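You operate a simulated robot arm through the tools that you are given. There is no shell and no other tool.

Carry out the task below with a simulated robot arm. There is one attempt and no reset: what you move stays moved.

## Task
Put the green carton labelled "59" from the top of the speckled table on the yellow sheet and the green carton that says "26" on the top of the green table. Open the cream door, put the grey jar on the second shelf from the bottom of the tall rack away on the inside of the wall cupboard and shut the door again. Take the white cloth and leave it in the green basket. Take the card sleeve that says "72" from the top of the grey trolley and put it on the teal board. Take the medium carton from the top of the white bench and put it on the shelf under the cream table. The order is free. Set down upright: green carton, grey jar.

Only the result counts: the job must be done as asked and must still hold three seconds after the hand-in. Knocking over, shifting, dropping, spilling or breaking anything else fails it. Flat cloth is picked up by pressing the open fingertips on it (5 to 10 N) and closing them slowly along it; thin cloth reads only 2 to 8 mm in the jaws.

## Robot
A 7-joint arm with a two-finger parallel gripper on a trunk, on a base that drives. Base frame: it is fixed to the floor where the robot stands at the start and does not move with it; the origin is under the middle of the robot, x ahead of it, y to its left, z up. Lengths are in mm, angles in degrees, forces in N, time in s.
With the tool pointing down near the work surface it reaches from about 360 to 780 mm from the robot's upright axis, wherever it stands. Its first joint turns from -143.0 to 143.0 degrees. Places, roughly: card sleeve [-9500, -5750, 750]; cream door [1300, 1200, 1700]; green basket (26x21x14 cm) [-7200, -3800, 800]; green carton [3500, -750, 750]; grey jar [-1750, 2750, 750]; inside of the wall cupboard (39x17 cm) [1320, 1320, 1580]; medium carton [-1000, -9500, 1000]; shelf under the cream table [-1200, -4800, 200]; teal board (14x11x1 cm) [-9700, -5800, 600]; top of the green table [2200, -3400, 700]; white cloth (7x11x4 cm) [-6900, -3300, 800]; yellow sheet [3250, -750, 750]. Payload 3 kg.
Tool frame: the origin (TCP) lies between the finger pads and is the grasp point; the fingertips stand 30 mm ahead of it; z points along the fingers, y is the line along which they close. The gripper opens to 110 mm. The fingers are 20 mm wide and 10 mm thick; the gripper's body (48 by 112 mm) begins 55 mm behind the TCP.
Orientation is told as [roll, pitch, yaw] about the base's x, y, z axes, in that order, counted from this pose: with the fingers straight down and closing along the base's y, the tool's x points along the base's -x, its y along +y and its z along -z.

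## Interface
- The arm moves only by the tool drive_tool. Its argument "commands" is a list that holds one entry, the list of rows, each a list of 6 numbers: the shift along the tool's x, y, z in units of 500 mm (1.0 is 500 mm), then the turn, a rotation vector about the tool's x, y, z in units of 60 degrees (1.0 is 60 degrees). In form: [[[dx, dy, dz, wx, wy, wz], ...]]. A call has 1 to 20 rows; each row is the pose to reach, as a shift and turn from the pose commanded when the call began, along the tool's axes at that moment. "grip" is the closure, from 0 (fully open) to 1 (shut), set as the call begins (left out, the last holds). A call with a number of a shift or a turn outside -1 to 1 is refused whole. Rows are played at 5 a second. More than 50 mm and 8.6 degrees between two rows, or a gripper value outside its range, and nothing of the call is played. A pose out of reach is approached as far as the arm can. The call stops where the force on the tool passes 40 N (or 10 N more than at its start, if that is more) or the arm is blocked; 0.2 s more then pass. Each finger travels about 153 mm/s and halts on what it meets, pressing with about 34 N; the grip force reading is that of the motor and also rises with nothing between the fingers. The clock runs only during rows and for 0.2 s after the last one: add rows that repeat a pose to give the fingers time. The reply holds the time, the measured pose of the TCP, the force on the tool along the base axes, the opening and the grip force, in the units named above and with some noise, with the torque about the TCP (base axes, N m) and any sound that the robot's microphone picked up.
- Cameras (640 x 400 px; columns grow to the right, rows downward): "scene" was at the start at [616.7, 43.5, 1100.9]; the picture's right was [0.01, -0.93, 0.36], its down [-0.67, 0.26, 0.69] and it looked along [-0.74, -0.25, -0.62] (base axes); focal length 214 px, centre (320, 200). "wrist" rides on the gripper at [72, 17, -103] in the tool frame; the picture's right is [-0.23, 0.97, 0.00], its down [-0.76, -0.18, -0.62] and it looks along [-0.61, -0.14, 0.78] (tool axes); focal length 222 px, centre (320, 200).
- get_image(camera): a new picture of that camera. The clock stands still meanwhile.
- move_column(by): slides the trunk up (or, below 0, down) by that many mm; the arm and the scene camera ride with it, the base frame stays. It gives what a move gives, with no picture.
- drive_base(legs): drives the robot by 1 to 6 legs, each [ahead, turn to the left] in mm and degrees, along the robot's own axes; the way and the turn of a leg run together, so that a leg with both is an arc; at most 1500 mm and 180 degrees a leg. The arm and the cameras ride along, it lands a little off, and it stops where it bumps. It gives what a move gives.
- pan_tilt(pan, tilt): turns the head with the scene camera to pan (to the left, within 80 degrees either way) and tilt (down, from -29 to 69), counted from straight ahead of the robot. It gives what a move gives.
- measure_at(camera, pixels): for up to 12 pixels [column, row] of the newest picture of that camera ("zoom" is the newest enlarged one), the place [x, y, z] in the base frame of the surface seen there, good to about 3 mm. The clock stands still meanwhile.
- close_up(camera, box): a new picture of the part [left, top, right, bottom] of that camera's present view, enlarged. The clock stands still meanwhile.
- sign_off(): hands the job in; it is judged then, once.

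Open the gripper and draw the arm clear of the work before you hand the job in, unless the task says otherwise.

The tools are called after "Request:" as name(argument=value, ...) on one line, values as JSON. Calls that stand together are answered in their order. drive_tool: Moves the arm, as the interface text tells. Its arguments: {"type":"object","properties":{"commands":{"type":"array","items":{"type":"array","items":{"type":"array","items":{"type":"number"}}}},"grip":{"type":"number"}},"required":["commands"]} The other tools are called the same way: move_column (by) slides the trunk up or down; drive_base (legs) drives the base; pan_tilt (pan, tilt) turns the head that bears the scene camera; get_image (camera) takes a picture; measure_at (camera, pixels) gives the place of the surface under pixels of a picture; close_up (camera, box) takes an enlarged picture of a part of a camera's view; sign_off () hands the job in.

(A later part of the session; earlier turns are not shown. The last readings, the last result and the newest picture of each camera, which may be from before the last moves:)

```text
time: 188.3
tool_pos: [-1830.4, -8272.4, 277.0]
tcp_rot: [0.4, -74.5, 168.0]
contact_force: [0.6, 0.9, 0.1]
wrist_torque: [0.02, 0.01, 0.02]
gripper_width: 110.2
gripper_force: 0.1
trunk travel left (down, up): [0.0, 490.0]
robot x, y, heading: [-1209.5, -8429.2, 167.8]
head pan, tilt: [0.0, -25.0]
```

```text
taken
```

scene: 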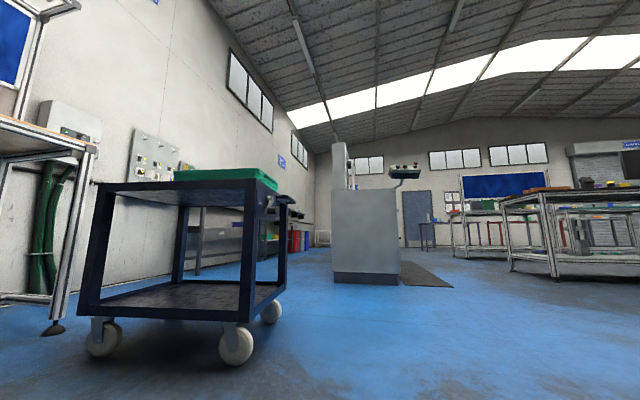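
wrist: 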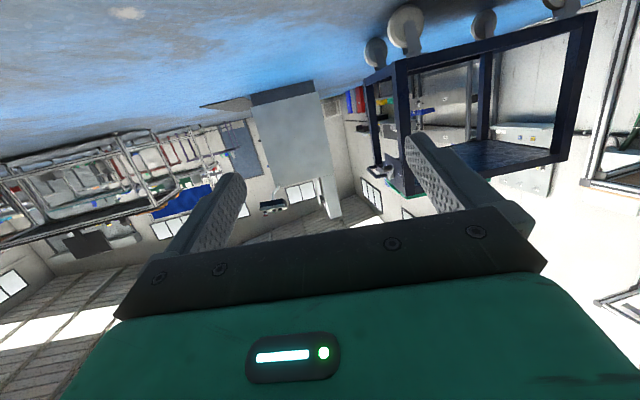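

Low tilted poses work, so I'll grasp the carton with the tool pitched about -60° and keep that pitch for the shelf. I raise the trunk and the hand again before moving the base.

Request:
move_column(by=300)

Request:
drive_tool(commands=[[[0, 0, 0, 0, 0.12, 0], [0, 0, 0, 0, 0.24, 0], [0, 0, 0, 0, 0.24, 0]]])

Request:
drive_tool(commands=[[[-0.0866, 0, -0.05, 0, 0, 0], [-0.1732, 0, -0.1, 0, 0, 0], [-0.2598, 0, -0.15, 0, 0, 0], [-0.3464, 0, -0.2, 0, 0, 0], [-0.433, 0, -0.25, 0, 0, 0], [-0.5196, 0, -0.3, 0, 0, 0], [-0.6062, 0, -0.35, 0, 0, 0], [-0.6928, 0, -0.4, 0, 0, 0], [-0.7794, 0, -0.45, 0, 0, 0], [-0.866, 0, -0.5, 0, 0, 0], [-0.866, 0, -0.5, 0, 0, 0]]])

```text
time: 191.3
tool_pos: [-1830.3, -8271.7, 576.2]
tcp_rot: [0.3, -74.4, 168.0]
contact_force: [0.1, -0.2, -1.1]
wrist_torque: [-0.02, -0.01, 0.02]
gripper_width: 109.9
gripper_force: 0.1
trunk travel left (down, up): [-300.0, 190.0]
robot x, y, heading: [-1208.3, -8428.1, 167.3]
head pan, tilt: [0.0, -25.0]
```

```text
time: 192.1
tool_pos: [-1829.3, -8271.5, 577.1]
tcp_rot: [0.3, -59.9, 168.2]
contact_force: [0.2, -0.3, 0.3]
wrist_torque: [0.01, -0.05, -0.04]
gripper_width: 109.8
gripper_force: 0.1
trunk travel left (down, up): [-300.0, 190.0]
robot x, y, heading: [-1211.3, -8429.3, 167.6]
head pan, tilt: [0.0, -25.0]
```

```text
time: 194.5
tool_pos: [-1830.4, -8272.0, 1076.0]
tcp_rot: [0.2, -60.0, 168.2]
contact_force: [0.6, 0.2, 0.3]
wrist_torque: [0.02, 0.02, 0.0]
gripper_width: 109.9
gripper_force: 0.1
trunk travel left (down, up): [-300.0, 190.0]
robot x, y, heading: [-1209.6, -8427.5, 167.7]
head pan, tilt: [0.0, -25.0]
```

Hand is at z=1076, pitch -60. Now I reposition: shift to (-1413,-8444), turn to heading -66, ready to approach the carton.

Request:
drive_base(legs=[[0, 16.6], [204, 0], [0, 110]])

Request:
pan_tilt(pan=0, tilt=-5)

Request:
get_image(camera="scene")

```text
time: 200.2
tool_pos: [-1564.1, -9069.3, 1077.8]
tcp_rot: [0.3, -60.0, -101.3]
contact_force: [0.8, 0.1, -0.1]
wrist_torque: [0.03, 0.02, -0.04]
gripper_width: 110.3
gripper_force: 0.1
trunk travel left (down, up): [-300.0, 190.0]
robot x, y, heading: [-1461.6, -8433.9, -101.7]
head pan, tilt: [0.0, -25.0]
stopped in leg 3: the robot was blocked; the commanded pose is now the measured one
```

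```text
time: 201.0
tool_pos: [-1564.7, -9067.2, 1076.9]
tcp_rot: [0.3, -60.1, -101.4]
contact_force: [0.3, 0.1, -0.5]
wrist_torque: [-0.02, -0.01, 0.0]
gripper_width: 110.0
gripper_force: 0.1
trunk travel left (down, up): [-300.0, 190.0]
robot x, y, heading: [-1458.1, -8429.7, -101.2]
head pan, tilt: [0.0, -5.0]
```

```text
taken
```

scene: 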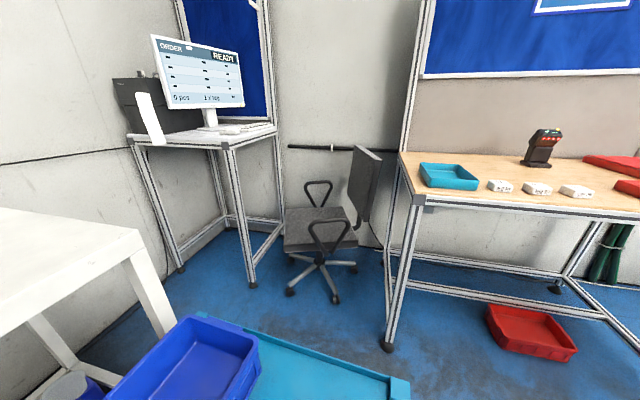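

The turn stopped early at heading -101 as "blocked". The blue bins of the trolley are at the bottom of the picture, (190,350); I measure them to see whether the trolley was touched or moved.

Request:
measure_at(camera="scene", pixels=[[195, 318], [255, 345], [180, 370], [330, 360], [400, 380], [405, 395], [120, 395], [300, 345]])

Request:
pan_tilt(pan=0, tilt=50)

Request:
get_image(camera="scene")

```text
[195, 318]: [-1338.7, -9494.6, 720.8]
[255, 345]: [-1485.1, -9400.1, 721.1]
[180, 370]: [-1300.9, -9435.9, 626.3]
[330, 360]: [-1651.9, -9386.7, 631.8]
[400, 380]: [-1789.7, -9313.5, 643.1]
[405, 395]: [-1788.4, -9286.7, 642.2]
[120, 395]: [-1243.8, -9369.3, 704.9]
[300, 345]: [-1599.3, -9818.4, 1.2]
```

```text
time: 202.2
tool_pos: [-1563.6, -9067.6, 1077.3]
tcp_rot: [0.3, -60.0, -101.4]
contact_force: [0.7, 0.6, -0.2]
wrist_torque: [0.01, 0.0, -0.02]
gripper_width: 109.9
gripper_force: 0.1
trunk travel left (down, up): [-300.0, 190.0]
robot x, y, heading: [-1459.8, -8434.5, -101.2]
head pan, tilt: [0.0, 50.0]
```

```text
taken
```

scene: 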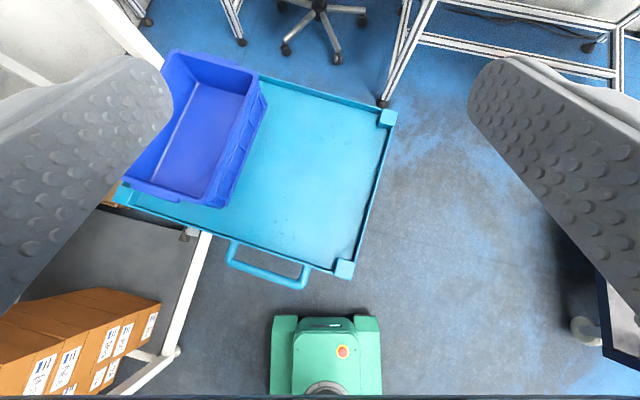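

I see the trolley top with its handle at (270,270) and my base at (325,350). I measure trolley corners, my base's front and the clearance.

Request:
measure_at(camera="scene", pixels=[[346, 268], [388, 117], [122, 195], [270, 272], [230, 243], [305, 285], [275, 318], [378, 318], [325, 322], [270, 390], [380, 390], [195, 235]])

```text
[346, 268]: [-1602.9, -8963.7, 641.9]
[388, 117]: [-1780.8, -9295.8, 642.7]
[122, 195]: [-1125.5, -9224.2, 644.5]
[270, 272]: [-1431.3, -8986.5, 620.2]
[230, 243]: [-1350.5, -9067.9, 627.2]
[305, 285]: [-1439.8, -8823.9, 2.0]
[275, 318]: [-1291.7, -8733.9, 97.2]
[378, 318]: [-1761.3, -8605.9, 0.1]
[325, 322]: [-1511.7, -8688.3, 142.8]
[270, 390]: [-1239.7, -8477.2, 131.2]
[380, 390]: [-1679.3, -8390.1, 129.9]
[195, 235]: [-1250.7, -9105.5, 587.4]
```

The trolley hasn't moved and my base (half-width 224, front 265) is well clear, so the "blocked" looks harmless. A diagonal approach at heading -45° keeps clear of trolley and bench; I turn there.

Request:
drive_base(legs=[[0, 56]])

```text
time: 205.2
tool_pos: [-991.6, -8876.4, 1076.9]
tcp_rot: [0.4, -59.9, -45.5]
contact_force: [1.0, 0.3, -0.2]
wrist_torque: [-0.03, 0.02, -0.03]
gripper_width: 109.9
gripper_force: 0.0
trunk travel left (down, up): [-300.0, 190.0]
robot x, y, heading: [-1483.6, -8462.8, -45.6]
head pan, tilt: [0.0, 50.0]
```

Now at heading -45.6 from (-1484,-8463). I drive 370 mm diagonally towards the bench.

Request:
drive_base(legs=[[370, 0]])

Request:
get_image(camera="scene")

```text
time: 207.6
tool_pos: [-732.4, -9147.4, 1078.8]
tcp_rot: [0.3, -60.1, -45.7]
contact_force: [0.1, -0.3, -0.1]
wrist_torque: [-0.01, -0.02, 0.01]
gripper_width: 110.2
gripper_force: 0.1
trunk travel left (down, up): [-300.0, 190.0]
robot x, y, heading: [-1219.1, -8729.3, -46.3]
head pan, tilt: [0.0, 50.0]
```

```text
taken
```

scene: 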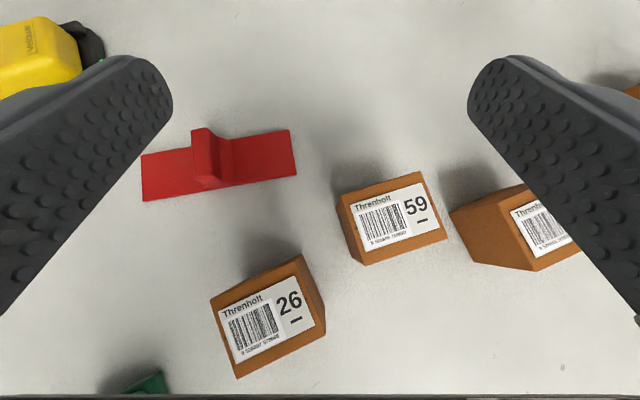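

Below are small cartons 26 and 59; the long carton is further right. I move the hand to a stand-off behind and above the long carton at about (-1082,-9304,1079).

Request:
drive_tool(commands=[[[0.0165, -0.09, -0.0286, 0, 0, 0], [0.033, -0.18, -0.0571, 0, 0, 0], [0.0495, -0.27, -0.0857, 0, 0, 0], [0.066, -0.36, -0.1142, 0, 0, 0], [0.0825, -0.45, -0.1428, 0, 0, 0], [0.099, -0.54, -0.1713, 0, 0, 0], [0.1155, -0.63, -0.2, 0, 0, 0], [0.132, -0.7204, -0.2284, 0, 0, 0], [0.132, -0.7204, -0.2284, 0, 0, 0]]])

Request:
pan_tilt(pan=0, tilt=35)

Request:
get_image(camera="scene")

Request:
get_image(camera="wrist")

```text
time: 209.6
tool_pos: [-1081.8, -9306.5, 1078.4]
tcp_rot: [0.2, -60.0, -45.7]
contact_force: [0.4, 0.7, 0.5]
wrist_torque: [-0.02, 0.05, -0.01]
gripper_width: 109.9
gripper_force: 0.0
trunk travel left (down, up): [-300.0, 190.0]
robot x, y, heading: [-1224.0, -8730.8, -46.4]
head pan, tilt: [0.0, 50.0]
```

```text
time: 210.3
tool_pos: [-1081.5, -9305.8, 1077.7]
tcp_rot: [0.4, -60.1, -45.9]
contact_force: [0.0, 1.0, -0.3]
wrist_torque: [-0.03, 0.04, -0.01]
gripper_width: 110.0
gripper_force: 0.1
trunk travel left (down, up): [-300.0, 190.0]
robot x, y, heading: [-1221.3, -8734.0, -46.1]
head pan, tilt: [0.0, 35.0]
```

```text
taken
```

scene: 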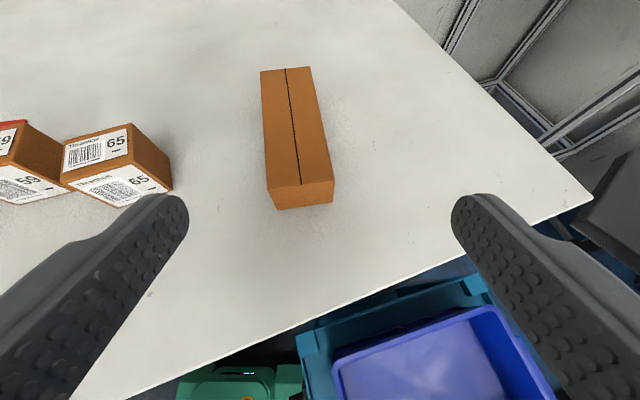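

```text
taken
```

wrist: 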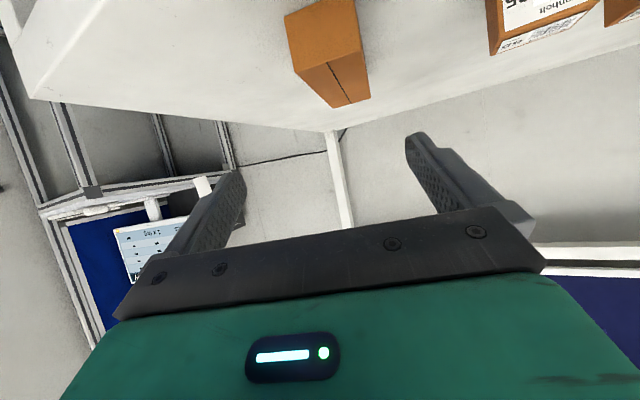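

Great view of the long carton: top corners at about (261,71), (310,67), (333,181), (269,187). I measure these exactly.

Request:
close_up(camera="scene", box=[220, 50, 380, 220])

Request:
measure_at(camera="scene", pixels=[[264, 74], [308, 70], [330, 178], [271, 184], [297, 130], [280, 205], [330, 200], [240, 200], [350, 195], [297, 182]])

```text
2.35 times, centred on (300, 135) of scene
```

zoom: 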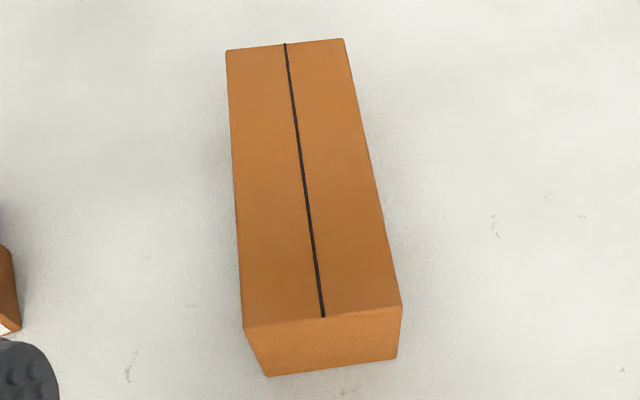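

```text
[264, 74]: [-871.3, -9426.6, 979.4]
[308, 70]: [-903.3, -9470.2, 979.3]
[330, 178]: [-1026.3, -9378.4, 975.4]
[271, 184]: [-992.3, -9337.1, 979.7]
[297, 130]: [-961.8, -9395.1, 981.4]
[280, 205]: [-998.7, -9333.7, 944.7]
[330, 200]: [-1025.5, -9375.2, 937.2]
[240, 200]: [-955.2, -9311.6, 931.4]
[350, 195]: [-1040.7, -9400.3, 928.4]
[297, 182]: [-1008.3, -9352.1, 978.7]
```

The carton's long axis is at -36.6°, near end mid ≈(-1011,-9356), top z=980. I turn the hand by +9.2° yaw to line up.

Request:
drive_tool(commands=[[[0, 0, 0, -0.0664, 0, -0.0383], [0, 0, 0, -0.1328, 0, -0.0767], [0, 0, 0, -0.1328, 0, -0.0767]]], grip=0)

```text
time: 211.1
tool_pos: [-1079.8, -9306.5, 1077.9]
tcp_rot: [0.2, -60.1, -36.7]
contact_force: [-0.5, 0.3, 0.2]
wrist_torque: [0.0, 0.04, 0.0]
gripper_width: 110.0
gripper_force: 0.1
trunk travel left (down, up): [-300.0, 190.0]
robot x, y, heading: [-1225.4, -8731.2, -46.0]
head pan, tilt: [0.0, 35.0]
```

Aligned. I advance to just behind the carton's near end and descend to z≈962.

Request:
drive_tool(commands=[[[-0.0337, 0.003, 0.0584, 0, 0, 0], [-0.0673, 0.003, 0.1166, 0, 0, 0], [0.002, 0.003, 0.1566, 0, 0, 0], [0.0713, 0.003, 0.1966, 0, 0, 0], [0.1336, 0.003, 0.2326, 0, 0, 0], [0.1336, 0.003, 0.2326, 0, 0, 0]]])

Request:
get_image(camera="scene")

Request:
get_image(camera="wrist")

```text
time: 212.5
tool_pos: [-1022.2, -9343.3, 959.7]
tcp_rot: [0.3, -60.1, -36.7]
contact_force: [0.5, 0.1, -0.1]
wrist_torque: [0.01, 0.04, -0.01]
gripper_width: 110.4
gripper_force: 0.1
trunk travel left (down, up): [-300.0, 190.0]
robot x, y, heading: [-1224.1, -8730.3, -45.7]
head pan, tilt: [0.0, 35.0]
```

```text
taken
```

scene: 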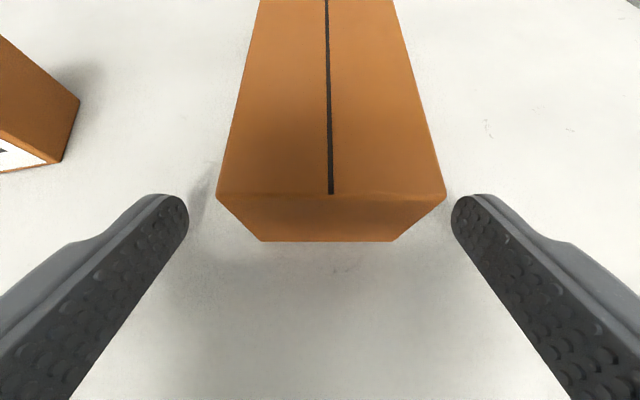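

```text
taken
```

wrist: 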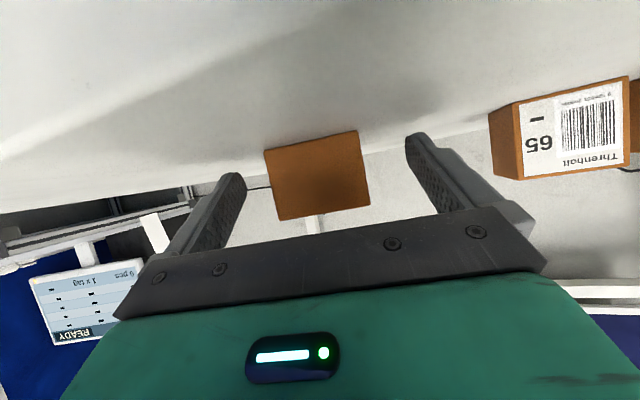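

Well centred (carton ~4 mm to the right). I advance 58 mm so the fingers straddle its rear part and then close.

Request:
drive_tool(commands=[[[-0.02, -0.008, 0.0346, 0, 0, 0], [-0.04, -0.008, 0.0692, 0, 0, 0], [-0.058, -0.008, 0.1004, 0, 0, 0], [-0.058, -0.008, 0.1004, 0, 0, 0]]])

Request:
drive_tool(commands=[[[0, 0, 0, 0, 0, 0], [0, 0, 0, 0, 0, 0], [0, 0, 0, 0, 0, 0], [0, 0, 0, 0, 0, 0], [0, 0, 0, 0, 0, 0]]], grip=1)

Request:
get_image(camera="scene")

```text
time: 213.5
tool_pos: [-982.7, -9383.0, 960.5]
tcp_rot: [0.3, -60.0, -36.6]
contact_force: [-0.1, -0.6, -0.3]
wrist_torque: [0.02, -0.01, -0.02]
gripper_width: 109.9
gripper_force: 0.0
trunk travel left (down, up): [-300.0, 190.0]
robot x, y, heading: [-1220.9, -8730.8, -45.9]
head pan, tilt: [0.0, 35.0]
```

```text
time: 214.7
tool_pos: [-982.4, -9382.3, 961.0]
tcp_rot: [0.3, -60.1, -36.6]
contact_force: [0.9, -0.1, 2.5]
wrist_torque: [0.06, -0.19, 0.15]
gripper_width: 61.7
gripper_force: 33.8
trunk travel left (down, up): [-300.0, 190.0]
robot x, y, heading: [-1228.1, -8728.0, -45.9]
head pan, tilt: [0.0, 35.0]
```

```text
taken
```

scene: 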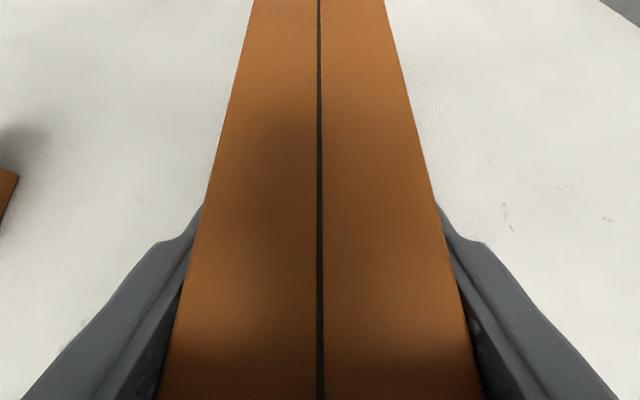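

Gripped at 61.7 mm. I lift slowly, 10 mm a step, and check the load.

Request:
drive_tool(commands=[[[-0.0087, 0, -0.005, 0, 0, 0], [-0.026, 0, -0.015, 0, 0, 0], [-0.0433, 0, -0.025, 0, 0, 0], [-0.0606, 0, -0.035, 0, 0, 0], [-0.078, 0, -0.045, 0, 0, 0], [-0.0953, 0, -0.055, 0, 0, 0], [-0.1126, 0, -0.065, 0, 0, 0], [-0.13, 0, -0.075, 0, 0, 0], [-0.1473, 0, -0.085, 0, 0, 0], [-0.1646, 0, -0.095, 0, 0, 0], [-0.182, 0, -0.105, 0, 0, 0], [-0.182, 0, -0.105, 0, 0, 0]]])

Request:
get_image(camera="wrist")

Request:
get_image(camera="scene")

```text
time: 217.3
tool_pos: [-982.6, -9381.8, 1067.6]
tcp_rot: [0.3, -60.1, -36.7]
contact_force: [0.5, 0.4, -3.0]
wrist_torque: [0.05, 0.08, 0.02]
gripper_width: 61.8
gripper_force: 33.4
trunk travel left (down, up): [-300.0, 190.0]
robot x, y, heading: [-1224.7, -8731.4, -46.0]
head pan, tilt: [0.0, 35.0]
```

```text
taken
```

wrist: 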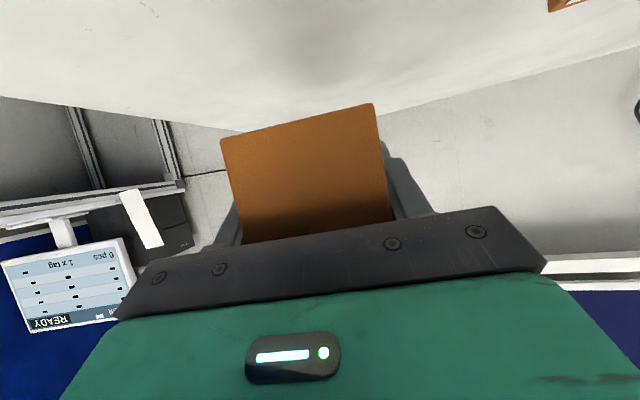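

```text
taken
```

scene: 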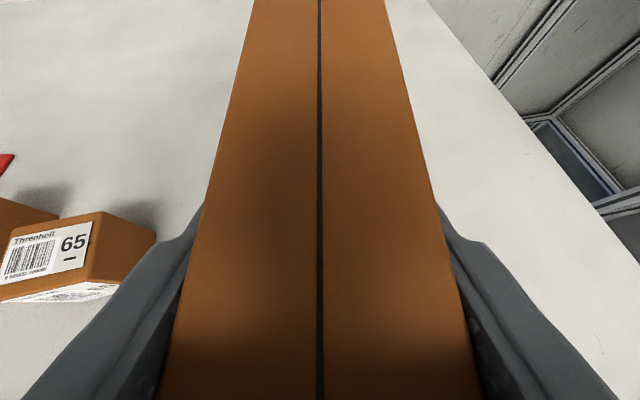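

The carton hangs level (3 N). I back the base out along the same diagonal, then bring the hand in front of the robot.

Request:
drive_base(legs=[[-420, 0]])

```text
time: 219.9
tool_pos: [-1271.8, -9074.3, 1064.8]
tcp_rot: [0.2, -60.1, -36.0]
contact_force: [0.1, -0.7, -3.6]
wrist_torque: [0.1, 0.11, -0.01]
gripper_width: 61.7
gripper_force: 34.3
trunk travel left (down, up): [-300.0, 190.0]
robot x, y, heading: [-1525.0, -8422.1, -45.4]
head pan, tilt: [0.0, 35.0]
```

I bring the hand to about 520 mm straight ahead of the robot and align its yaw with the heading.

Request:
drive_tool(commands=[[[0.005, 0.042, -0.009, 0.0097, 0, 0.0056], [0.01, 0.084, -0.018, 0.0194, 0, 0.0112], [0.0156, 0.126, -0.027, 0.0291, 0, 0.0168], [0.0209, 0.168, -0.0361, 0.0388, 0, 0.0224], [0.0261, 0.21, -0.0451, 0.0485, 0, 0.028], [0.0313, 0.252, -0.0542, 0.0582, 0, 0.0336], [0.0365, 0.294, -0.0632, 0.0679, 0, 0.0392], [0.0417, 0.336, -0.0722, 0.0775, 0, 0.0447], [0.0469, 0.378, -0.0813, 0.0872, 0, 0.0503], [0.0521, 0.42, -0.0903, 0.0969, 0, 0.0559], [0.0574, 0.462, -0.0993, 0.1066, 0, 0.0615], [0.0626, 0.504, -0.1083, 0.1163, 0, 0.0671], [0.0678, 0.546, -0.1174, 0.126, 0, 0.0727], [0.073, 0.588, -0.1264, 0.1357, 0, 0.0783], [0.073, 0.588, -0.1264, 0.1357, 0, 0.0783]]])

Request:
get_image(camera="wrist")

```text
time: 223.1
tool_pos: [-1132.2, -8834.1, 1095.5]
tcp_rot: [0.5, -59.9, -45.5]
contact_force: [-0.7, -0.4, -4.2]
wrist_torque: [0.12, 0.12, 0.07]
gripper_width: 61.9
gripper_force: 33.9
out of reach, approached as far as the arm can: row 10, 11, 12, 13, 14, 15
trunk travel left (down, up): [-300.0, 190.0]
robot x, y, heading: [-1522.7, -8424.4, -45.4]
head pan, tilt: [0.0, 35.0]
```

```text
taken
```

wrist: 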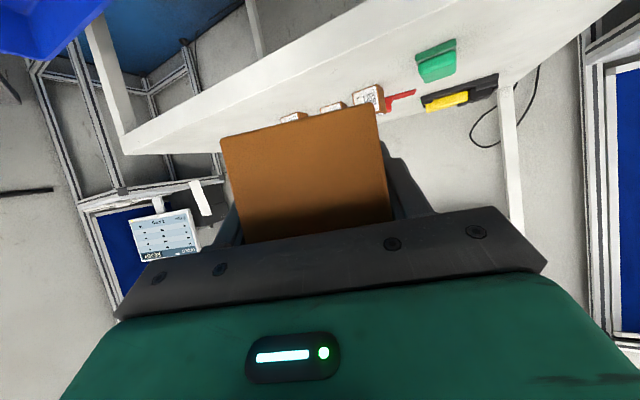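

Hand is nearly centred ahead, carton steady. I turn to heading 65° and drive back up the aisle beside the cream table.

Request:
drive_base(legs=[[0, 55], [0, 56], [1500, 0], [1500, 0]])

```text
time: 227.2
tool_pos: [-1011.8, -8180.4, 1097.0]
tcp_rot: [0.2, -59.9, 26.7]
contact_force: [-1.3, 1.2, -3.4]
wrist_torque: [-0.11, 0.13, -0.08]
gripper_width: 62.0
gripper_force: 33.5
trunk travel left (down, up): [-300.0, 190.0]
robot x, y, heading: [-1500.7, -8463.2, 27.8]
head pan, tilt: [0.0, 35.0]
stopped in leg 2: the robot was blocked; the commanded pose is now the measured one
```

The turn again stopped early with nothing near; it seems to be a stall rather than a bump. I continue with smaller turns.

Request:
drive_base(legs=[[0, 37.5]])

```text
time: 229.4
tool_pos: [-1290.1, -7936.3, 1097.4]
tcp_rot: [0.3, -60.0, 64.6]
contact_force: [-0.6, -0.2, -4.0]
wrist_torque: [-0.12, 0.09, 0.01]
gripper_width: 61.8
gripper_force: 33.6
trunk travel left (down, up): [-300.0, 190.0]
robot x, y, heading: [-1484.3, -8474.4, 65.1]
head pan, tilt: [0.0, 35.0]
```

Heading 65.1° now. I look ahead before the long drive.

Request:
pan_tilt(pan=0, tilt=-15)

Request:
get_image(camera="scene")

```text
time: 230.6
tool_pos: [-1289.9, -7937.8, 1097.3]
tcp_rot: [0.4, -59.9, 64.5]
contact_force: [0.4, -0.5, -3.4]
wrist_torque: [-0.13, 0.05, 0.02]
gripper_width: 62.1
gripper_force: 34.2
trunk travel left (down, up): [-300.0, 190.0]
robot x, y, heading: [-1479.5, -8474.9, 65.4]
head pan, tilt: [0.0, -15.0]
```

```text
taken
```

scene: 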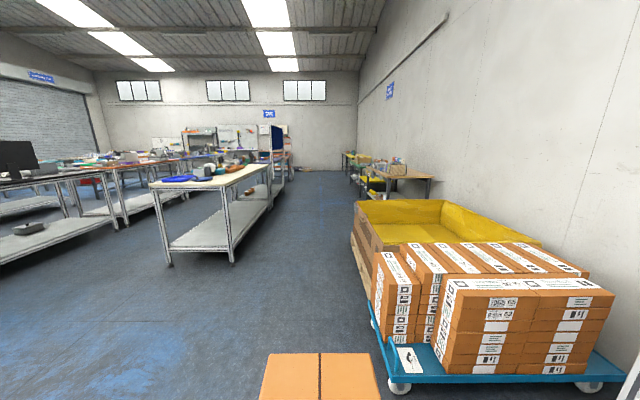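

The aisle ahead is open, with a blue dolly loaded with boxes at right (400,380). I measure dolly, pallet and cream-table corners.

Request:
measure_at(camera="scene", pixels=[[398, 388], [370, 315], [353, 255], [232, 260], [166, 264], [265, 205], [200, 235], [240, 205], [150, 186], [232, 185], [268, 170], [390, 340]])

```text
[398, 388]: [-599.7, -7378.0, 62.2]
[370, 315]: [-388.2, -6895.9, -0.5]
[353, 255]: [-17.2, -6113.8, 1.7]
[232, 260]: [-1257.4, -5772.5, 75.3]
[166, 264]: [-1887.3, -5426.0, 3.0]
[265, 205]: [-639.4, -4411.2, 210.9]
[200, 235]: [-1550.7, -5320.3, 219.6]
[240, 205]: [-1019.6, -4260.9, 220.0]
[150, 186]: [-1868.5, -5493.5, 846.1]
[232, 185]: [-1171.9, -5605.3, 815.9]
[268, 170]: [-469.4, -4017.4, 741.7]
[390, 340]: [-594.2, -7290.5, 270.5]
```

Clear: dolly edge at t≈2516 versus my right side at ≈2390. I drive up the aisle to stand opposite the middle of the cream table.

Request:
drive_base(legs=[[0, 2], [1500, 0], [1500, 0], [450, 0]])

```text
time: 247.9
tool_pos: [-37.3, -4685.4, 1096.1]
tcp_rot: [0.3, -59.9, 67.6]
contact_force: [0.1, -1.2, -4.2]
wrist_torque: [-0.12, 0.04, 0.01]
gripper_width: 61.9
gripper_force: 33.8
trunk travel left (down, up): [-300.0, 190.0]
robot x, y, heading: [-202.0, -5232.7, 68.8]
head pan, tilt: [0.0, -15.0]
```

At (-202,-5233), t≈1988. I turn left to face the table (heading 155°) in two steps.

Request:
drive_base(legs=[[0, 45], [0, 41]])

Request:
pan_tilt(pan=0, tilt=15)

Request:
get_image(camera="scene")

```text
time: 252.0
tool_pos: [-697.2, -4941.4, 1096.1]
tcp_rot: [0.1, -59.7, 144.5]
contact_force: [-0.5, -0.6, -2.7]
wrist_torque: [-0.06, -0.13, 0.01]
gripper_width: 61.8
gripper_force: 33.9
trunk travel left (down, up): [-300.0, 190.0]
robot x, y, heading: [-178.2, -5189.9, 147.2]
head pan, tilt: [0.0, -15.0]
stopped in leg 2: the robot was blocked; the commanded pose is now the measured one
```

```text
time: 252.9
tool_pos: [-696.8, -4940.7, 1096.3]
tcp_rot: [0.3, -59.8, 144.4]
contact_force: [-1.1, 0.5, -3.9]
wrist_torque: [-0.08, -0.13, -0.01]
gripper_width: 61.7
gripper_force: 33.6
trunk travel left (down, up): [-300.0, 190.0]
robot x, y, heading: [-177.8, -5191.1, 147.0]
head pan, tilt: [0.0, 15.0]
```

```text
taken
```

scene: 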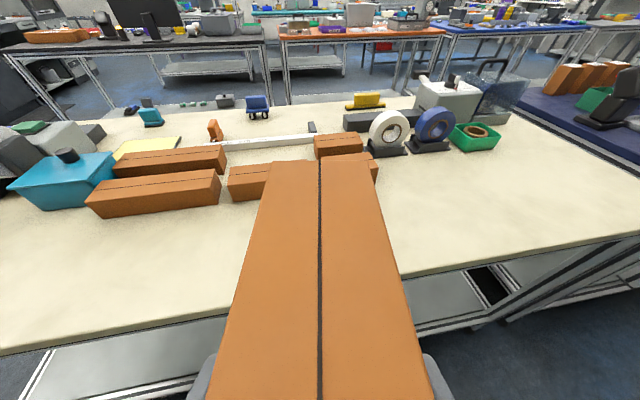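

The carton is over the front of the cream table, well above it. I complete the turn and then back up so that the carton clears the table edge before lowering.

Request:
drive_base(legs=[[0, 8.5], [-130, 0]])

Request:
get_image(camera="scene")

```text
time: 254.8
tool_pos: [-608.0, -5076.2, 1098.0]
tcp_rot: [0.3, -59.7, 152.9]
contact_force: [-0.8, 0.0, -3.4]
wrist_torque: [-0.06, -0.14, 0.0]
gripper_width: 62.0
gripper_force: 33.8
trunk travel left (down, up): [-300.0, 190.0]
robot x, y, heading: [-57.0, -5246.2, 155.5]
head pan, tilt: [0.0, 15.0]
```

```text
taken
```

scene: 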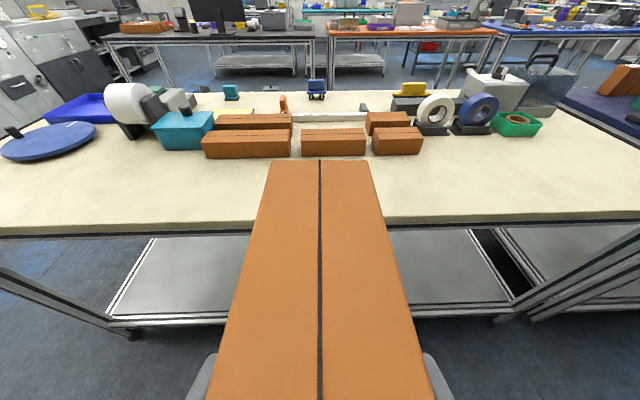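

Good: carton's front is ~200 mm short of the table edge, the grey shelf (z≈220) is visible below. I lower the trunk fully.

Request:
move_column(by=-300)

Request:
drive_tool(commands=[[[0.0279, 0, 0.0215, 0, 0, 0], [0.0557, 0, 0.0429, 0, 0, 0], [0.0836, 0, 0.0644, 0, 0, 0], [0.1115, 0, 0.0859, 0, 0, 0], [0.1393, 0, 0.1073, 0, 0, 0], [0.1672, 0, 0.1288, 0, 0, 0], [0.1951, 0, 0.1503, 0, 0, 0], [0.2229, 0, 0.1717, 0, 0, 0], [0.2508, 0, 0.1932, 0, 0, 0], [0.2787, 0, 0.2147, 0, 0, 0], [0.3065, 0, 0.2361, 0, 0, 0], [0.3344, 0, 0.2576, 0, 0, 0], [0.3623, 0, 0.2791, 0, 0, 0], [0.3901, 0, 0.3005, 0, 0, 0], [0.418, 0, 0.322, 0, 0, 0]]])

```text
time: 257.8
tool_pos: [-607.7, -5076.5, 798.8]
tcp_rot: [0.3, -59.8, 153.0]
contact_force: [-0.7, 0.0, -3.2]
wrist_torque: [-0.07, -0.15, 0.02]
gripper_width: 62.0
gripper_force: 33.7
trunk travel left (down, up): [0.0, 490.0]
robot x, y, heading: [-57.0, -5242.9, 155.7]
head pan, tilt: [0.0, 15.0]
```

```text
time: 261.0
tool_pos: [-638.0, -5061.2, 538.1]
tcp_rot: [0.2, -59.6, 153.1]
contact_force: [0.5, -0.8, -3.0]
wrist_torque: [-0.08, -0.12, -0.02]
gripper_width: 62.3
gripper_force: 34.2
out of reach, approached as far as the arm can: row 6, 7, 8, 9, 10
trunk travel left (down, up): [0.0, 490.0]
robot x, y, heading: [-55.8, -5243.3, 155.5]
head pan, tilt: [0.0, 15.0]
```

Now at z=538. I continue down to about z=290.

Request:
drive_tool(commands=[[[0.0263, 0, 0.0206, 0, 0, 0], [0.0526, 0, 0.0411, 0, 0, 0], [0.0789, 0, 0.0617, 0, 0, 0], [0.1052, 0, 0.0823, 0, 0, 0], [0.1315, 0, 0.1029, 0, 0, 0], [0.1578, 0, 0.1234, 0, 0, 0], [0.1841, 0, 0.144, 0, 0, 0], [0.2105, 0, 0.1646, 0, 0, 0], [0.2368, 0, 0.1852, 0, 0, 0], [0.2631, 0, 0.2057, 0, 0, 0], [0.2894, 0, 0.2263, 0, 0, 0], [0.3157, 0, 0.2469, 0, 0, 0], [0.342, 0, 0.2675, 0, 0, 0], [0.3683, 0, 0.288, 0, 0, 0], [0.3946, 0, 0.3086, 0, 0, 0], [0.3946, 0, 0.3086, 0, 0, 0]]])

Request:
get_image(camera="scene")

Request:
get_image(camera="wrist")

```text
time: 264.4
tool_pos: [-669.1, -5047.9, 287.0]
tcp_rot: [0.3, -59.7, 153.0]
contact_force: [-0.3, -0.1, -3.2]
wrist_torque: [-0.1, -0.14, 0.01]
gripper_width: 61.8
gripper_force: 33.7
trunk travel left (down, up): [0.0, 490.0]
robot x, y, heading: [-56.8, -5243.6, 155.7]
head pan, tilt: [0.0, 15.0]
```

```text
taken
```

scene: 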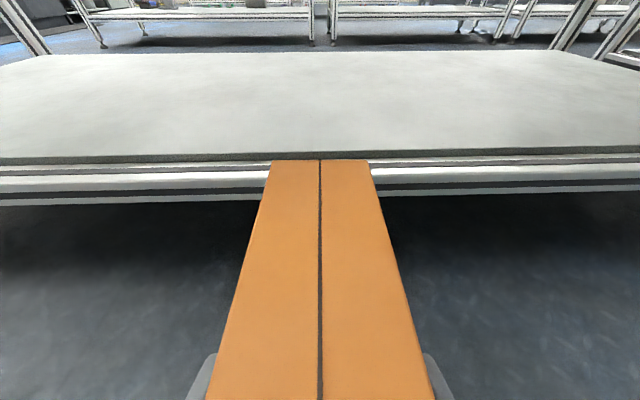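

```text
taken
```

wrist: 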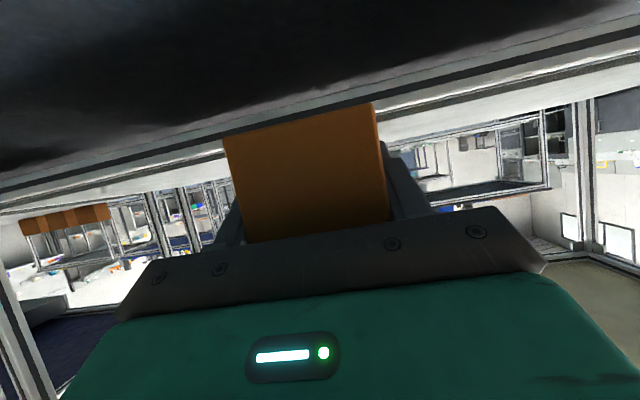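

The shelf is clear and empty ahead. I measure the shelf surface, its front edge and the carton's front.

Request:
measure_at(camera="scene", pixels=[[200, 157], [450, 155], [200, 130], [320, 100], [450, 80], [320, 60], [320, 162], [275, 162], [366, 162], [150, 190], [500, 190], [320, 300]])

```text
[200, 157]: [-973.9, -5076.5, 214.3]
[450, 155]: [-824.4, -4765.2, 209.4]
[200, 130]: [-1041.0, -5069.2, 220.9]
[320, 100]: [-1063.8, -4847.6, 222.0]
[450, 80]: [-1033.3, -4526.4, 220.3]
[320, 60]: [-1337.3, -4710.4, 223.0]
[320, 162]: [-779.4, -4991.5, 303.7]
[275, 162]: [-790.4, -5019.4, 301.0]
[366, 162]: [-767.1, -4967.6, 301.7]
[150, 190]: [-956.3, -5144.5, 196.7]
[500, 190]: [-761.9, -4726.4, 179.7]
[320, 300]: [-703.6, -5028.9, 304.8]
```

Shelf top is z=221 with front edge at t≈1223; carton bottom is at z≈253. I drive 370 mm forward to bring the carton in over the shelf.

Request:
drive_base(legs=[[370, 0]])

Request:
get_image(camera="scene")

```text
time: 266.8
tool_pos: [-1014.9, -4894.8, 287.0]
tcp_rot: [0.3, -59.7, 153.2]
contact_force: [0.3, -0.5, -3.9]
wrist_torque: [-0.04, -0.14, 0.03]
gripper_width: 62.0
gripper_force: 33.4
trunk travel left (down, up): [0.0, 490.0]
robot x, y, heading: [-398.5, -5090.5, 156.3]
head pan, tilt: [0.0, 15.0]
```

```text
taken
```

scene: 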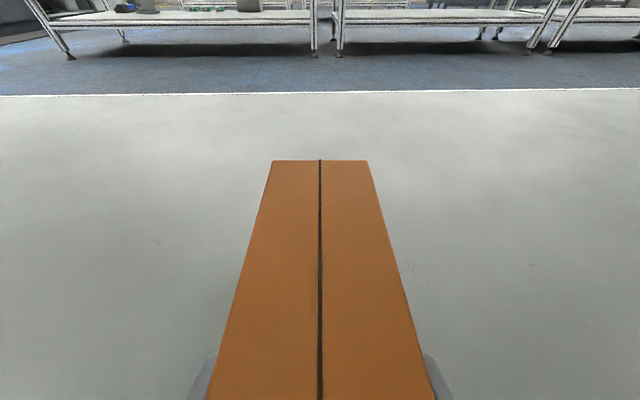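

The carton is over the shelf, about 80 mm inside the edge. I lower in small steps.

Request:
drive_tool(commands=[[[0.0087, 0, 0.005, 0, 0, 0], [0.0173, 0, 0.01, 0, 0, 0], [0.026, 0, 0.015, 0, 0, 0], [0.0346, 0, 0.02, 0, 0, 0], [0.0433, 0, 0.025, 0, 0, 0], [0.0468, 0, 0.027, 0, 0, 0], [0.0468, 0, 0.027, 0, 0, 0]]])

```text
time: 268.4
tool_pos: [-1015.3, -4894.8, 260.0]
tcp_rot: [0.3, -59.7, 153.1]
contact_force: [0.1, 0.5, -3.6]
wrist_torque: [-0.11, -0.15, -0.04]
gripper_width: 61.7
gripper_force: 33.7
trunk travel left (down, up): [0.0, 490.0]
robot x, y, heading: [-397.3, -5088.3, 155.8]
head pan, tilt: [0.0, 15.0]
```

Request:
drive_tool(commands=[[[0.0035, 0, 0.002, 0, 0, 0], [0.0069, 0, 0.004, 0, 0, 0], [0.0087, 0, 0.005, 0, 0, 0], [0.0104, 0, 0.006, 0, 0, 0], [0.0104, 0, 0.006, 0, 0, 0]]])

```text
time: 269.6
tool_pos: [-1015.9, -4893.6, 254.5]
tcp_rot: [0.2, -59.7, 153.2]
contact_force: [0.3, 0.6, -3.2]
wrist_torque: [-0.06, -0.16, -0.02]
gripper_width: 62.0
gripper_force: 33.9
trunk travel left (down, up): [0.0, 490.0]
robot x, y, heading: [-400.6, -5089.6, 155.7]
head pan, tilt: [0.0, 15.0]
```

Request:
drive_tool(commands=[[[0.0017, 0, 0.001, 0, 0, 0], [0.0035, 0, 0.002, 0, 0, 0], [0.0052, 0, 0.003, 0, 0, 0], [0.0052, 0, 0.003, 0, 0, 0]]])

```text
time: 270.6
tool_pos: [-1016.0, -4895.6, 251.6]
tcp_rot: [0.3, -59.9, 153.1]
contact_force: [4.2, 1.4, 11.3]
wrist_torque: [0.95, 0.68, -0.3]
gripper_width: 61.8
gripper_force: 33.7
trunk travel left (down, up): [0.0, 490.0]
robot x, y, heading: [-400.3, -5084.8, 155.9]
head pan, tilt: [0.0, 15.0]
```

Contact is felt (11 N, at the carton's front). The rear is at most a few mm up, so I open gently.

Request:
drive_tool(commands=[[[0, 0, 0, 0, 0, 0], [0, 0, 0, 0, 0, 0], [0, 0, 0, 0, 0, 0], [0, 0, 0, 0, 0, 0]]], grip=0)

Request:
get_image(camera="scene")

```text
time: 271.6
tool_pos: [-1014.8, -4893.7, 251.6]
tcp_rot: [0.3, -59.7, 153.1]
contact_force: [-0.3, -0.6, -0.2]
wrist_torque: [-0.04, -0.02, 0.0]
gripper_width: 109.9
gripper_force: 0.1
trunk travel left (down, up): [0.0, 490.0]
robot x, y, heading: [-398.7, -5087.3, 156.2]
head pan, tilt: [0.0, 15.0]
```

```text
taken
```

scene: 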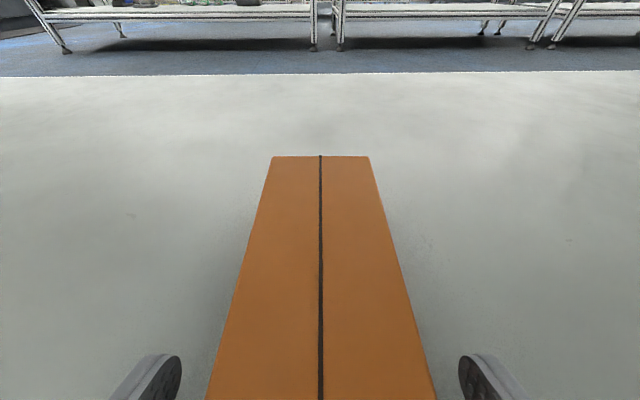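

Released; the carton lies flat on the shelf. I back the base straight out.

Request:
drive_base(legs=[[-420, 0]])

Request:
get_image(camera="scene")

```text
time: 274.2
tool_pos: [-629.8, -5057.6, 251.8]
tcp_rot: [0.3, -59.8, 152.1]
contact_force: [0.0, 0.5, 0.0]
wrist_torque: [0.01, -0.01, 0.03]
gripper_width: 110.0
gripper_force: 0.0
trunk travel left (down, up): [0.0, 490.0]
robot x, y, heading: [-20.9, -5263.1, 154.8]
head pan, tilt: [0.0, 15.0]
```

```text
taken
```

scene: 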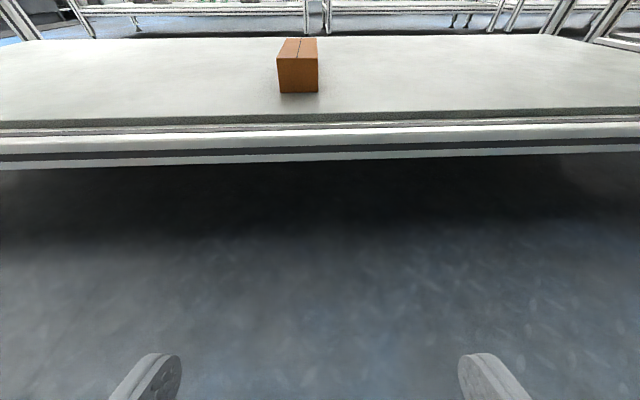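

The medium carton rests on the shelf under the cream table. I raise trunk and arm again to a travel/viewing pose.

Request:
move_column(by=270)

Request:
drive_tool(commands=[[[-0.0866, 0, -0.05, 0, 0, 0], [-0.1732, 0, -0.1, 0, 0, 0], [-0.2598, 0, -0.15, 0, 0, 0], [-0.3464, 0, -0.2, 0, 0, 0], [-0.433, 0, -0.25, 0, 0, 0], [-0.5196, 0, -0.3, 0, 0, 0], [-0.6062, 0, -0.35, 0, 0, 0], [-0.6928, 0, -0.4, 0, 0, 0], [-0.7794, 0, -0.45, 0, 0, 0], [-0.866, 0, -0.5, 0, 0, 0], [-0.95, 0, -0.55, 0, 0, 0], [-0.95, 0, -0.55, 0, 0, 0]]])

Request:
drive_tool(commands=[[[0, 0, 0, 0, -0.125, 0], [0, 0, 0, 0, -0.25, 0], [0, 0, 0, 0, -0.375, 0], [0, 0, 0, 0, -0.48, 0], [0, 0, 0, 0, -0.48, 0]]])

```text
time: 276.9
tool_pos: [-631.2, -5057.2, 522.8]
tcp_rot: [0.4, -59.7, 152.1]
contact_force: [-0.6, 0.5, 0.0]
wrist_torque: [0.02, 0.01, -0.04]
gripper_width: 110.0
gripper_force: 0.0
trunk travel left (down, up): [-270.0, 220.0]
robot x, y, heading: [-22.3, -5262.8, 154.7]
head pan, tilt: [0.0, 15.0]
```

```text
time: 279.6
tool_pos: [-632.7, -5054.3, 1071.7]
tcp_rot: [0.1, -59.6, 152.1]
contact_force: [-0.7, 0.6, 0.2]
wrist_torque: [0.01, 0.02, -0.04]
gripper_width: 109.8
gripper_force: 0.1
trunk travel left (down, up): [-270.0, 220.0]
robot x, y, heading: [-19.6, -5261.2, 154.7]
head pan, tilt: [0.0, 15.0]
```

```text
time: 280.8
tool_pos: [-633.0, -5055.5, 1069.6]
tcp_rot: [5.9, -88.6, 146.4]
contact_force: [0.9, 0.6, 0.1]
wrist_torque: [0.05, -0.04, -0.01]
gripper_width: 109.6
gripper_force: 0.0
trunk travel left (down, up): [-270.0, 220.0]
robot x, y, heading: [-24.2, -5261.0, 154.9]
head pan, tilt: [0.0, 15.0]
```

Facing across the room now. I take pictures to map the tables between here and the far side.

Request:
pan_tilt(pan=0, tilt=8)

Request:
get_image(camera="scene")

Request:
measure_at(camera="scene", pixels=[[30, 150], [100, 150], [170, 150], [240, 150], [310, 150], [400, 150], [480, 150], [560, 150], [20, 180], [60, 200], [120, 170], [200, 140]])

Request:
pan_tilt(pan=60, tilt=8)

Request:
get_image(camera="scene")

```text
time: 281.4
tool_pos: [-633.1, -5054.8, 1071.3]
tcp_rot: [5.4, -88.6, 147.0]
contact_force: [0.6, -0.4, 0.5]
wrist_torque: [0.0, -0.01, 0.01]
gripper_width: 110.0
gripper_force: 0.0
trunk travel left (down, up): [-270.0, 220.0]
robot x, y, heading: [-18.3, -5257.6, 154.7]
head pan, tilt: [0.0, 8.0]
```

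```text
taken
```

scene: 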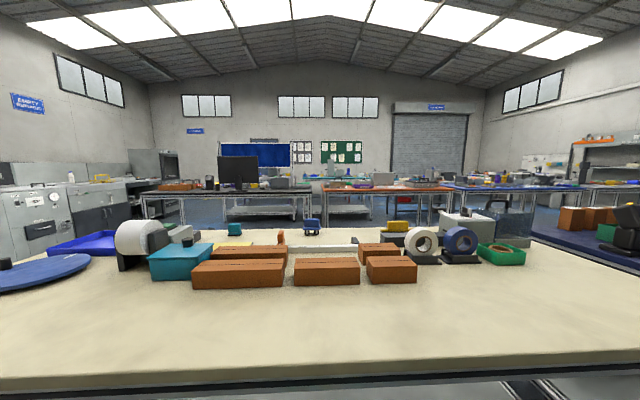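

```text
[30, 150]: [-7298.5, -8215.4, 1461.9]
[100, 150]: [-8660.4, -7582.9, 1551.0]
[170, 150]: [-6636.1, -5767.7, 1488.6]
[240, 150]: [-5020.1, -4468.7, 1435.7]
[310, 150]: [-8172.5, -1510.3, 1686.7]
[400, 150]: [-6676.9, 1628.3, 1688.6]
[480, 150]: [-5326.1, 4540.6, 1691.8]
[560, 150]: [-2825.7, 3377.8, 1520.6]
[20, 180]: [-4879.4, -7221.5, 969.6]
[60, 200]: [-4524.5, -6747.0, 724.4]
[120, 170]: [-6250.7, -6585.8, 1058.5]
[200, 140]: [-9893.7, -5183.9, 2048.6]
```

```text
time: 282.7
tool_pos: [-633.7, -5054.4, 1070.9]
tcp_rot: [5.3, -88.6, 147.1]
contact_force: [-0.9, -0.3, 0.4]
wrist_torque: [-0.02, 0.02, 0.0]
gripper_width: 110.3
gripper_force: 0.1
trunk travel left (down, up): [-270.0, 220.0]
robot x, y, heading: [-19.9, -5264.6, 154.8]
head pan, tilt: [60.0, 8.0]
```

```text
taken
```

scene: 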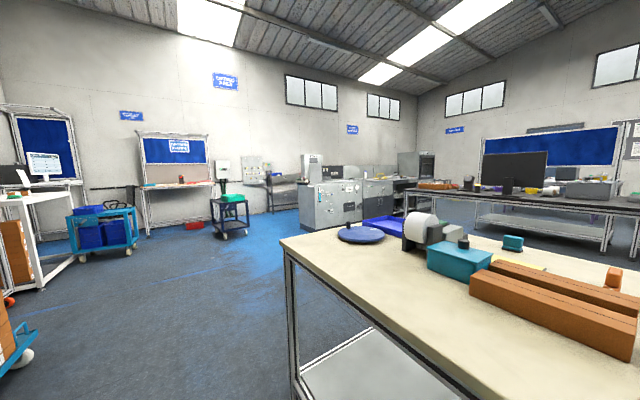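

A passage seems to run between the cream table's end and the grey machines at (330,200), then past the black-topped table (500,195). I measure floor points and edges there.

Request:
measure_at(camera="scene", pixels=[[300, 228], [315, 232], [362, 220], [405, 210], [408, 190], [438, 215], [610, 255], [480, 215], [390, 225], [270, 290], [295, 380], [230, 240]])

Request:
close_up(camera="scene", box=[260, 130, 480, 260])

```text
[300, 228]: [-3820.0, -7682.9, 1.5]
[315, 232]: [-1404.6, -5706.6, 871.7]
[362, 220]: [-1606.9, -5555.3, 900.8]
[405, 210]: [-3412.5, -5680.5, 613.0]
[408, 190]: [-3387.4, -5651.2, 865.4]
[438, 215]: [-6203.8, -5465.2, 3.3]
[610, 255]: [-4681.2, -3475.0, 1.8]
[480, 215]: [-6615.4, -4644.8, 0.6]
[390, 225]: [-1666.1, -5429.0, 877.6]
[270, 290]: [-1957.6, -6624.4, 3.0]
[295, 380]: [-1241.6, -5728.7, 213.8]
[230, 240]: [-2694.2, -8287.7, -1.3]
```

```text
2.91 times, centred on (370, 195) of scene
```

zoom: 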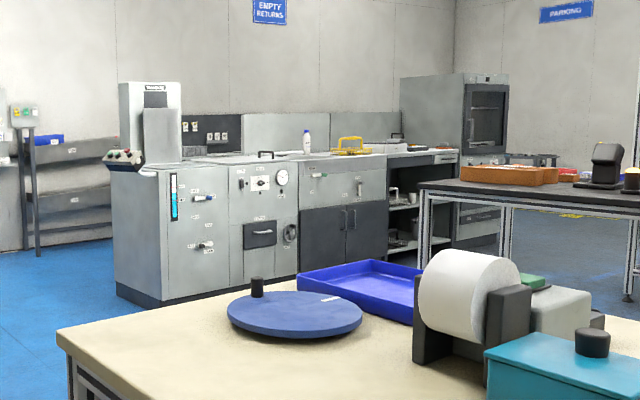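

The passage runs at s≈7300 (between the black table's end at (-3412,-5680) and the machines). I turn left in two steps and drive to its mouth.

Request:
drive_base(legs=[[0, 45]])

Request:
drive_base(legs=[[0, 46]])

```text
time: 285.2
tool_pos: [-599.1, -5551.9, 1071.4]
tcp_rot: [5.5, -88.6, -168.0]
contact_force: [-0.3, 0.7, -0.7]
wrist_torque: [0.0, 0.0, 0.02]
gripper_width: 110.1
gripper_force: 0.0
trunk travel left (down, up): [-270.0, 220.0]
robot x, y, heading: [-32.2, -5236.3, -160.2]
head pan, tilt: [60.0, 8.0]
```

```text
time: 287.8
tool_pos: [-188.1, -5866.1, 1070.6]
tcp_rot: [5.3, -88.6, -121.0]
contact_force: [-0.8, -0.5, -0.1]
wrist_torque: [-0.04, -0.03, 0.01]
gripper_width: 110.1
gripper_force: 0.0
trunk travel left (down, up): [-270.0, 220.0]
robot x, y, heading: [-60.6, -5220.2, -114.3]
head pan, tilt: [60.0, 8.0]
```

Straight down the aisle now. I drive about 2.5 m to s≈7300, then turn right in two steps into the passage.

Request:
drive_base(legs=[[0, -5], [1500, 0], [1030, 0]])

Request:
drive_base(legs=[[0, -43]])

Request:
drive_base(legs=[[0, -43]])

Request:
pan_tilt(pan=0, tilt=14)

Request:
get_image(camera="scene")

```text
time: 300.7
tool_pos: [-1463.0, -8069.5, 1072.4]
tcp_rot: [5.2, -88.6, -126.3]
contact_force: [0.6, 0.1, 0.2]
wrist_torque: [0.02, 0.02, -0.01]
gripper_width: 110.0
gripper_force: 0.2
trunk travel left (down, up): [-270.0, 220.0]
robot x, y, heading: [-1277.1, -7440.3, -119.7]
head pan, tilt: [60.0, 8.0]
```

```text
time: 303.1
tool_pos: [-1845.6, -7770.2, 1073.1]
tcp_rot: [5.6, -88.6, -170.1]
contact_force: [0.2, 0.1, 0.3]
wrist_torque: [0.0, 0.0, -0.03]
gripper_width: 110.1
gripper_force: 0.1
trunk travel left (down, up): [-270.0, 220.0]
robot x, y, heading: [-1265.6, -7462.9, -162.6]
head pan, tilt: [60.0, 8.0]
```

```text
time: 305.5
tool_pos: [-1898.9, -7299.7, 1073.4]
tcp_rot: [5.8, -88.6, 147.2]
contact_force: [0.2, -0.9, -0.4]
wrist_torque: [0.03, 0.03, -0.01]
gripper_width: 109.9
gripper_force: 0.1
trunk travel left (down, up): [-270.0, 220.0]
robot x, y, heading: [-1281.6, -7492.7, 155.6]
head pan, tilt: [60.0, 8.0]
```

```text
time: 306.8
tool_pos: [-1899.1, -7300.2, 1073.7]
tcp_rot: [6.9, -88.6, 146.1]
contact_force: [0.3, -0.4, -0.3]
wrist_torque: [0.0, -0.01, 0.0]
gripper_width: 109.8
gripper_force: 0.0
trunk travel left (down, up): [-270.0, 220.0]
robot x, y, heading: [-1279.4, -7493.5, 155.6]
head pan, tilt: [0.0, 14.0]
```

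```text
taken
```

scene: 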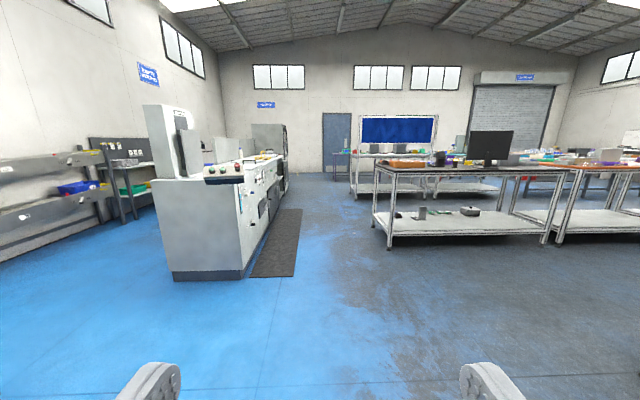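

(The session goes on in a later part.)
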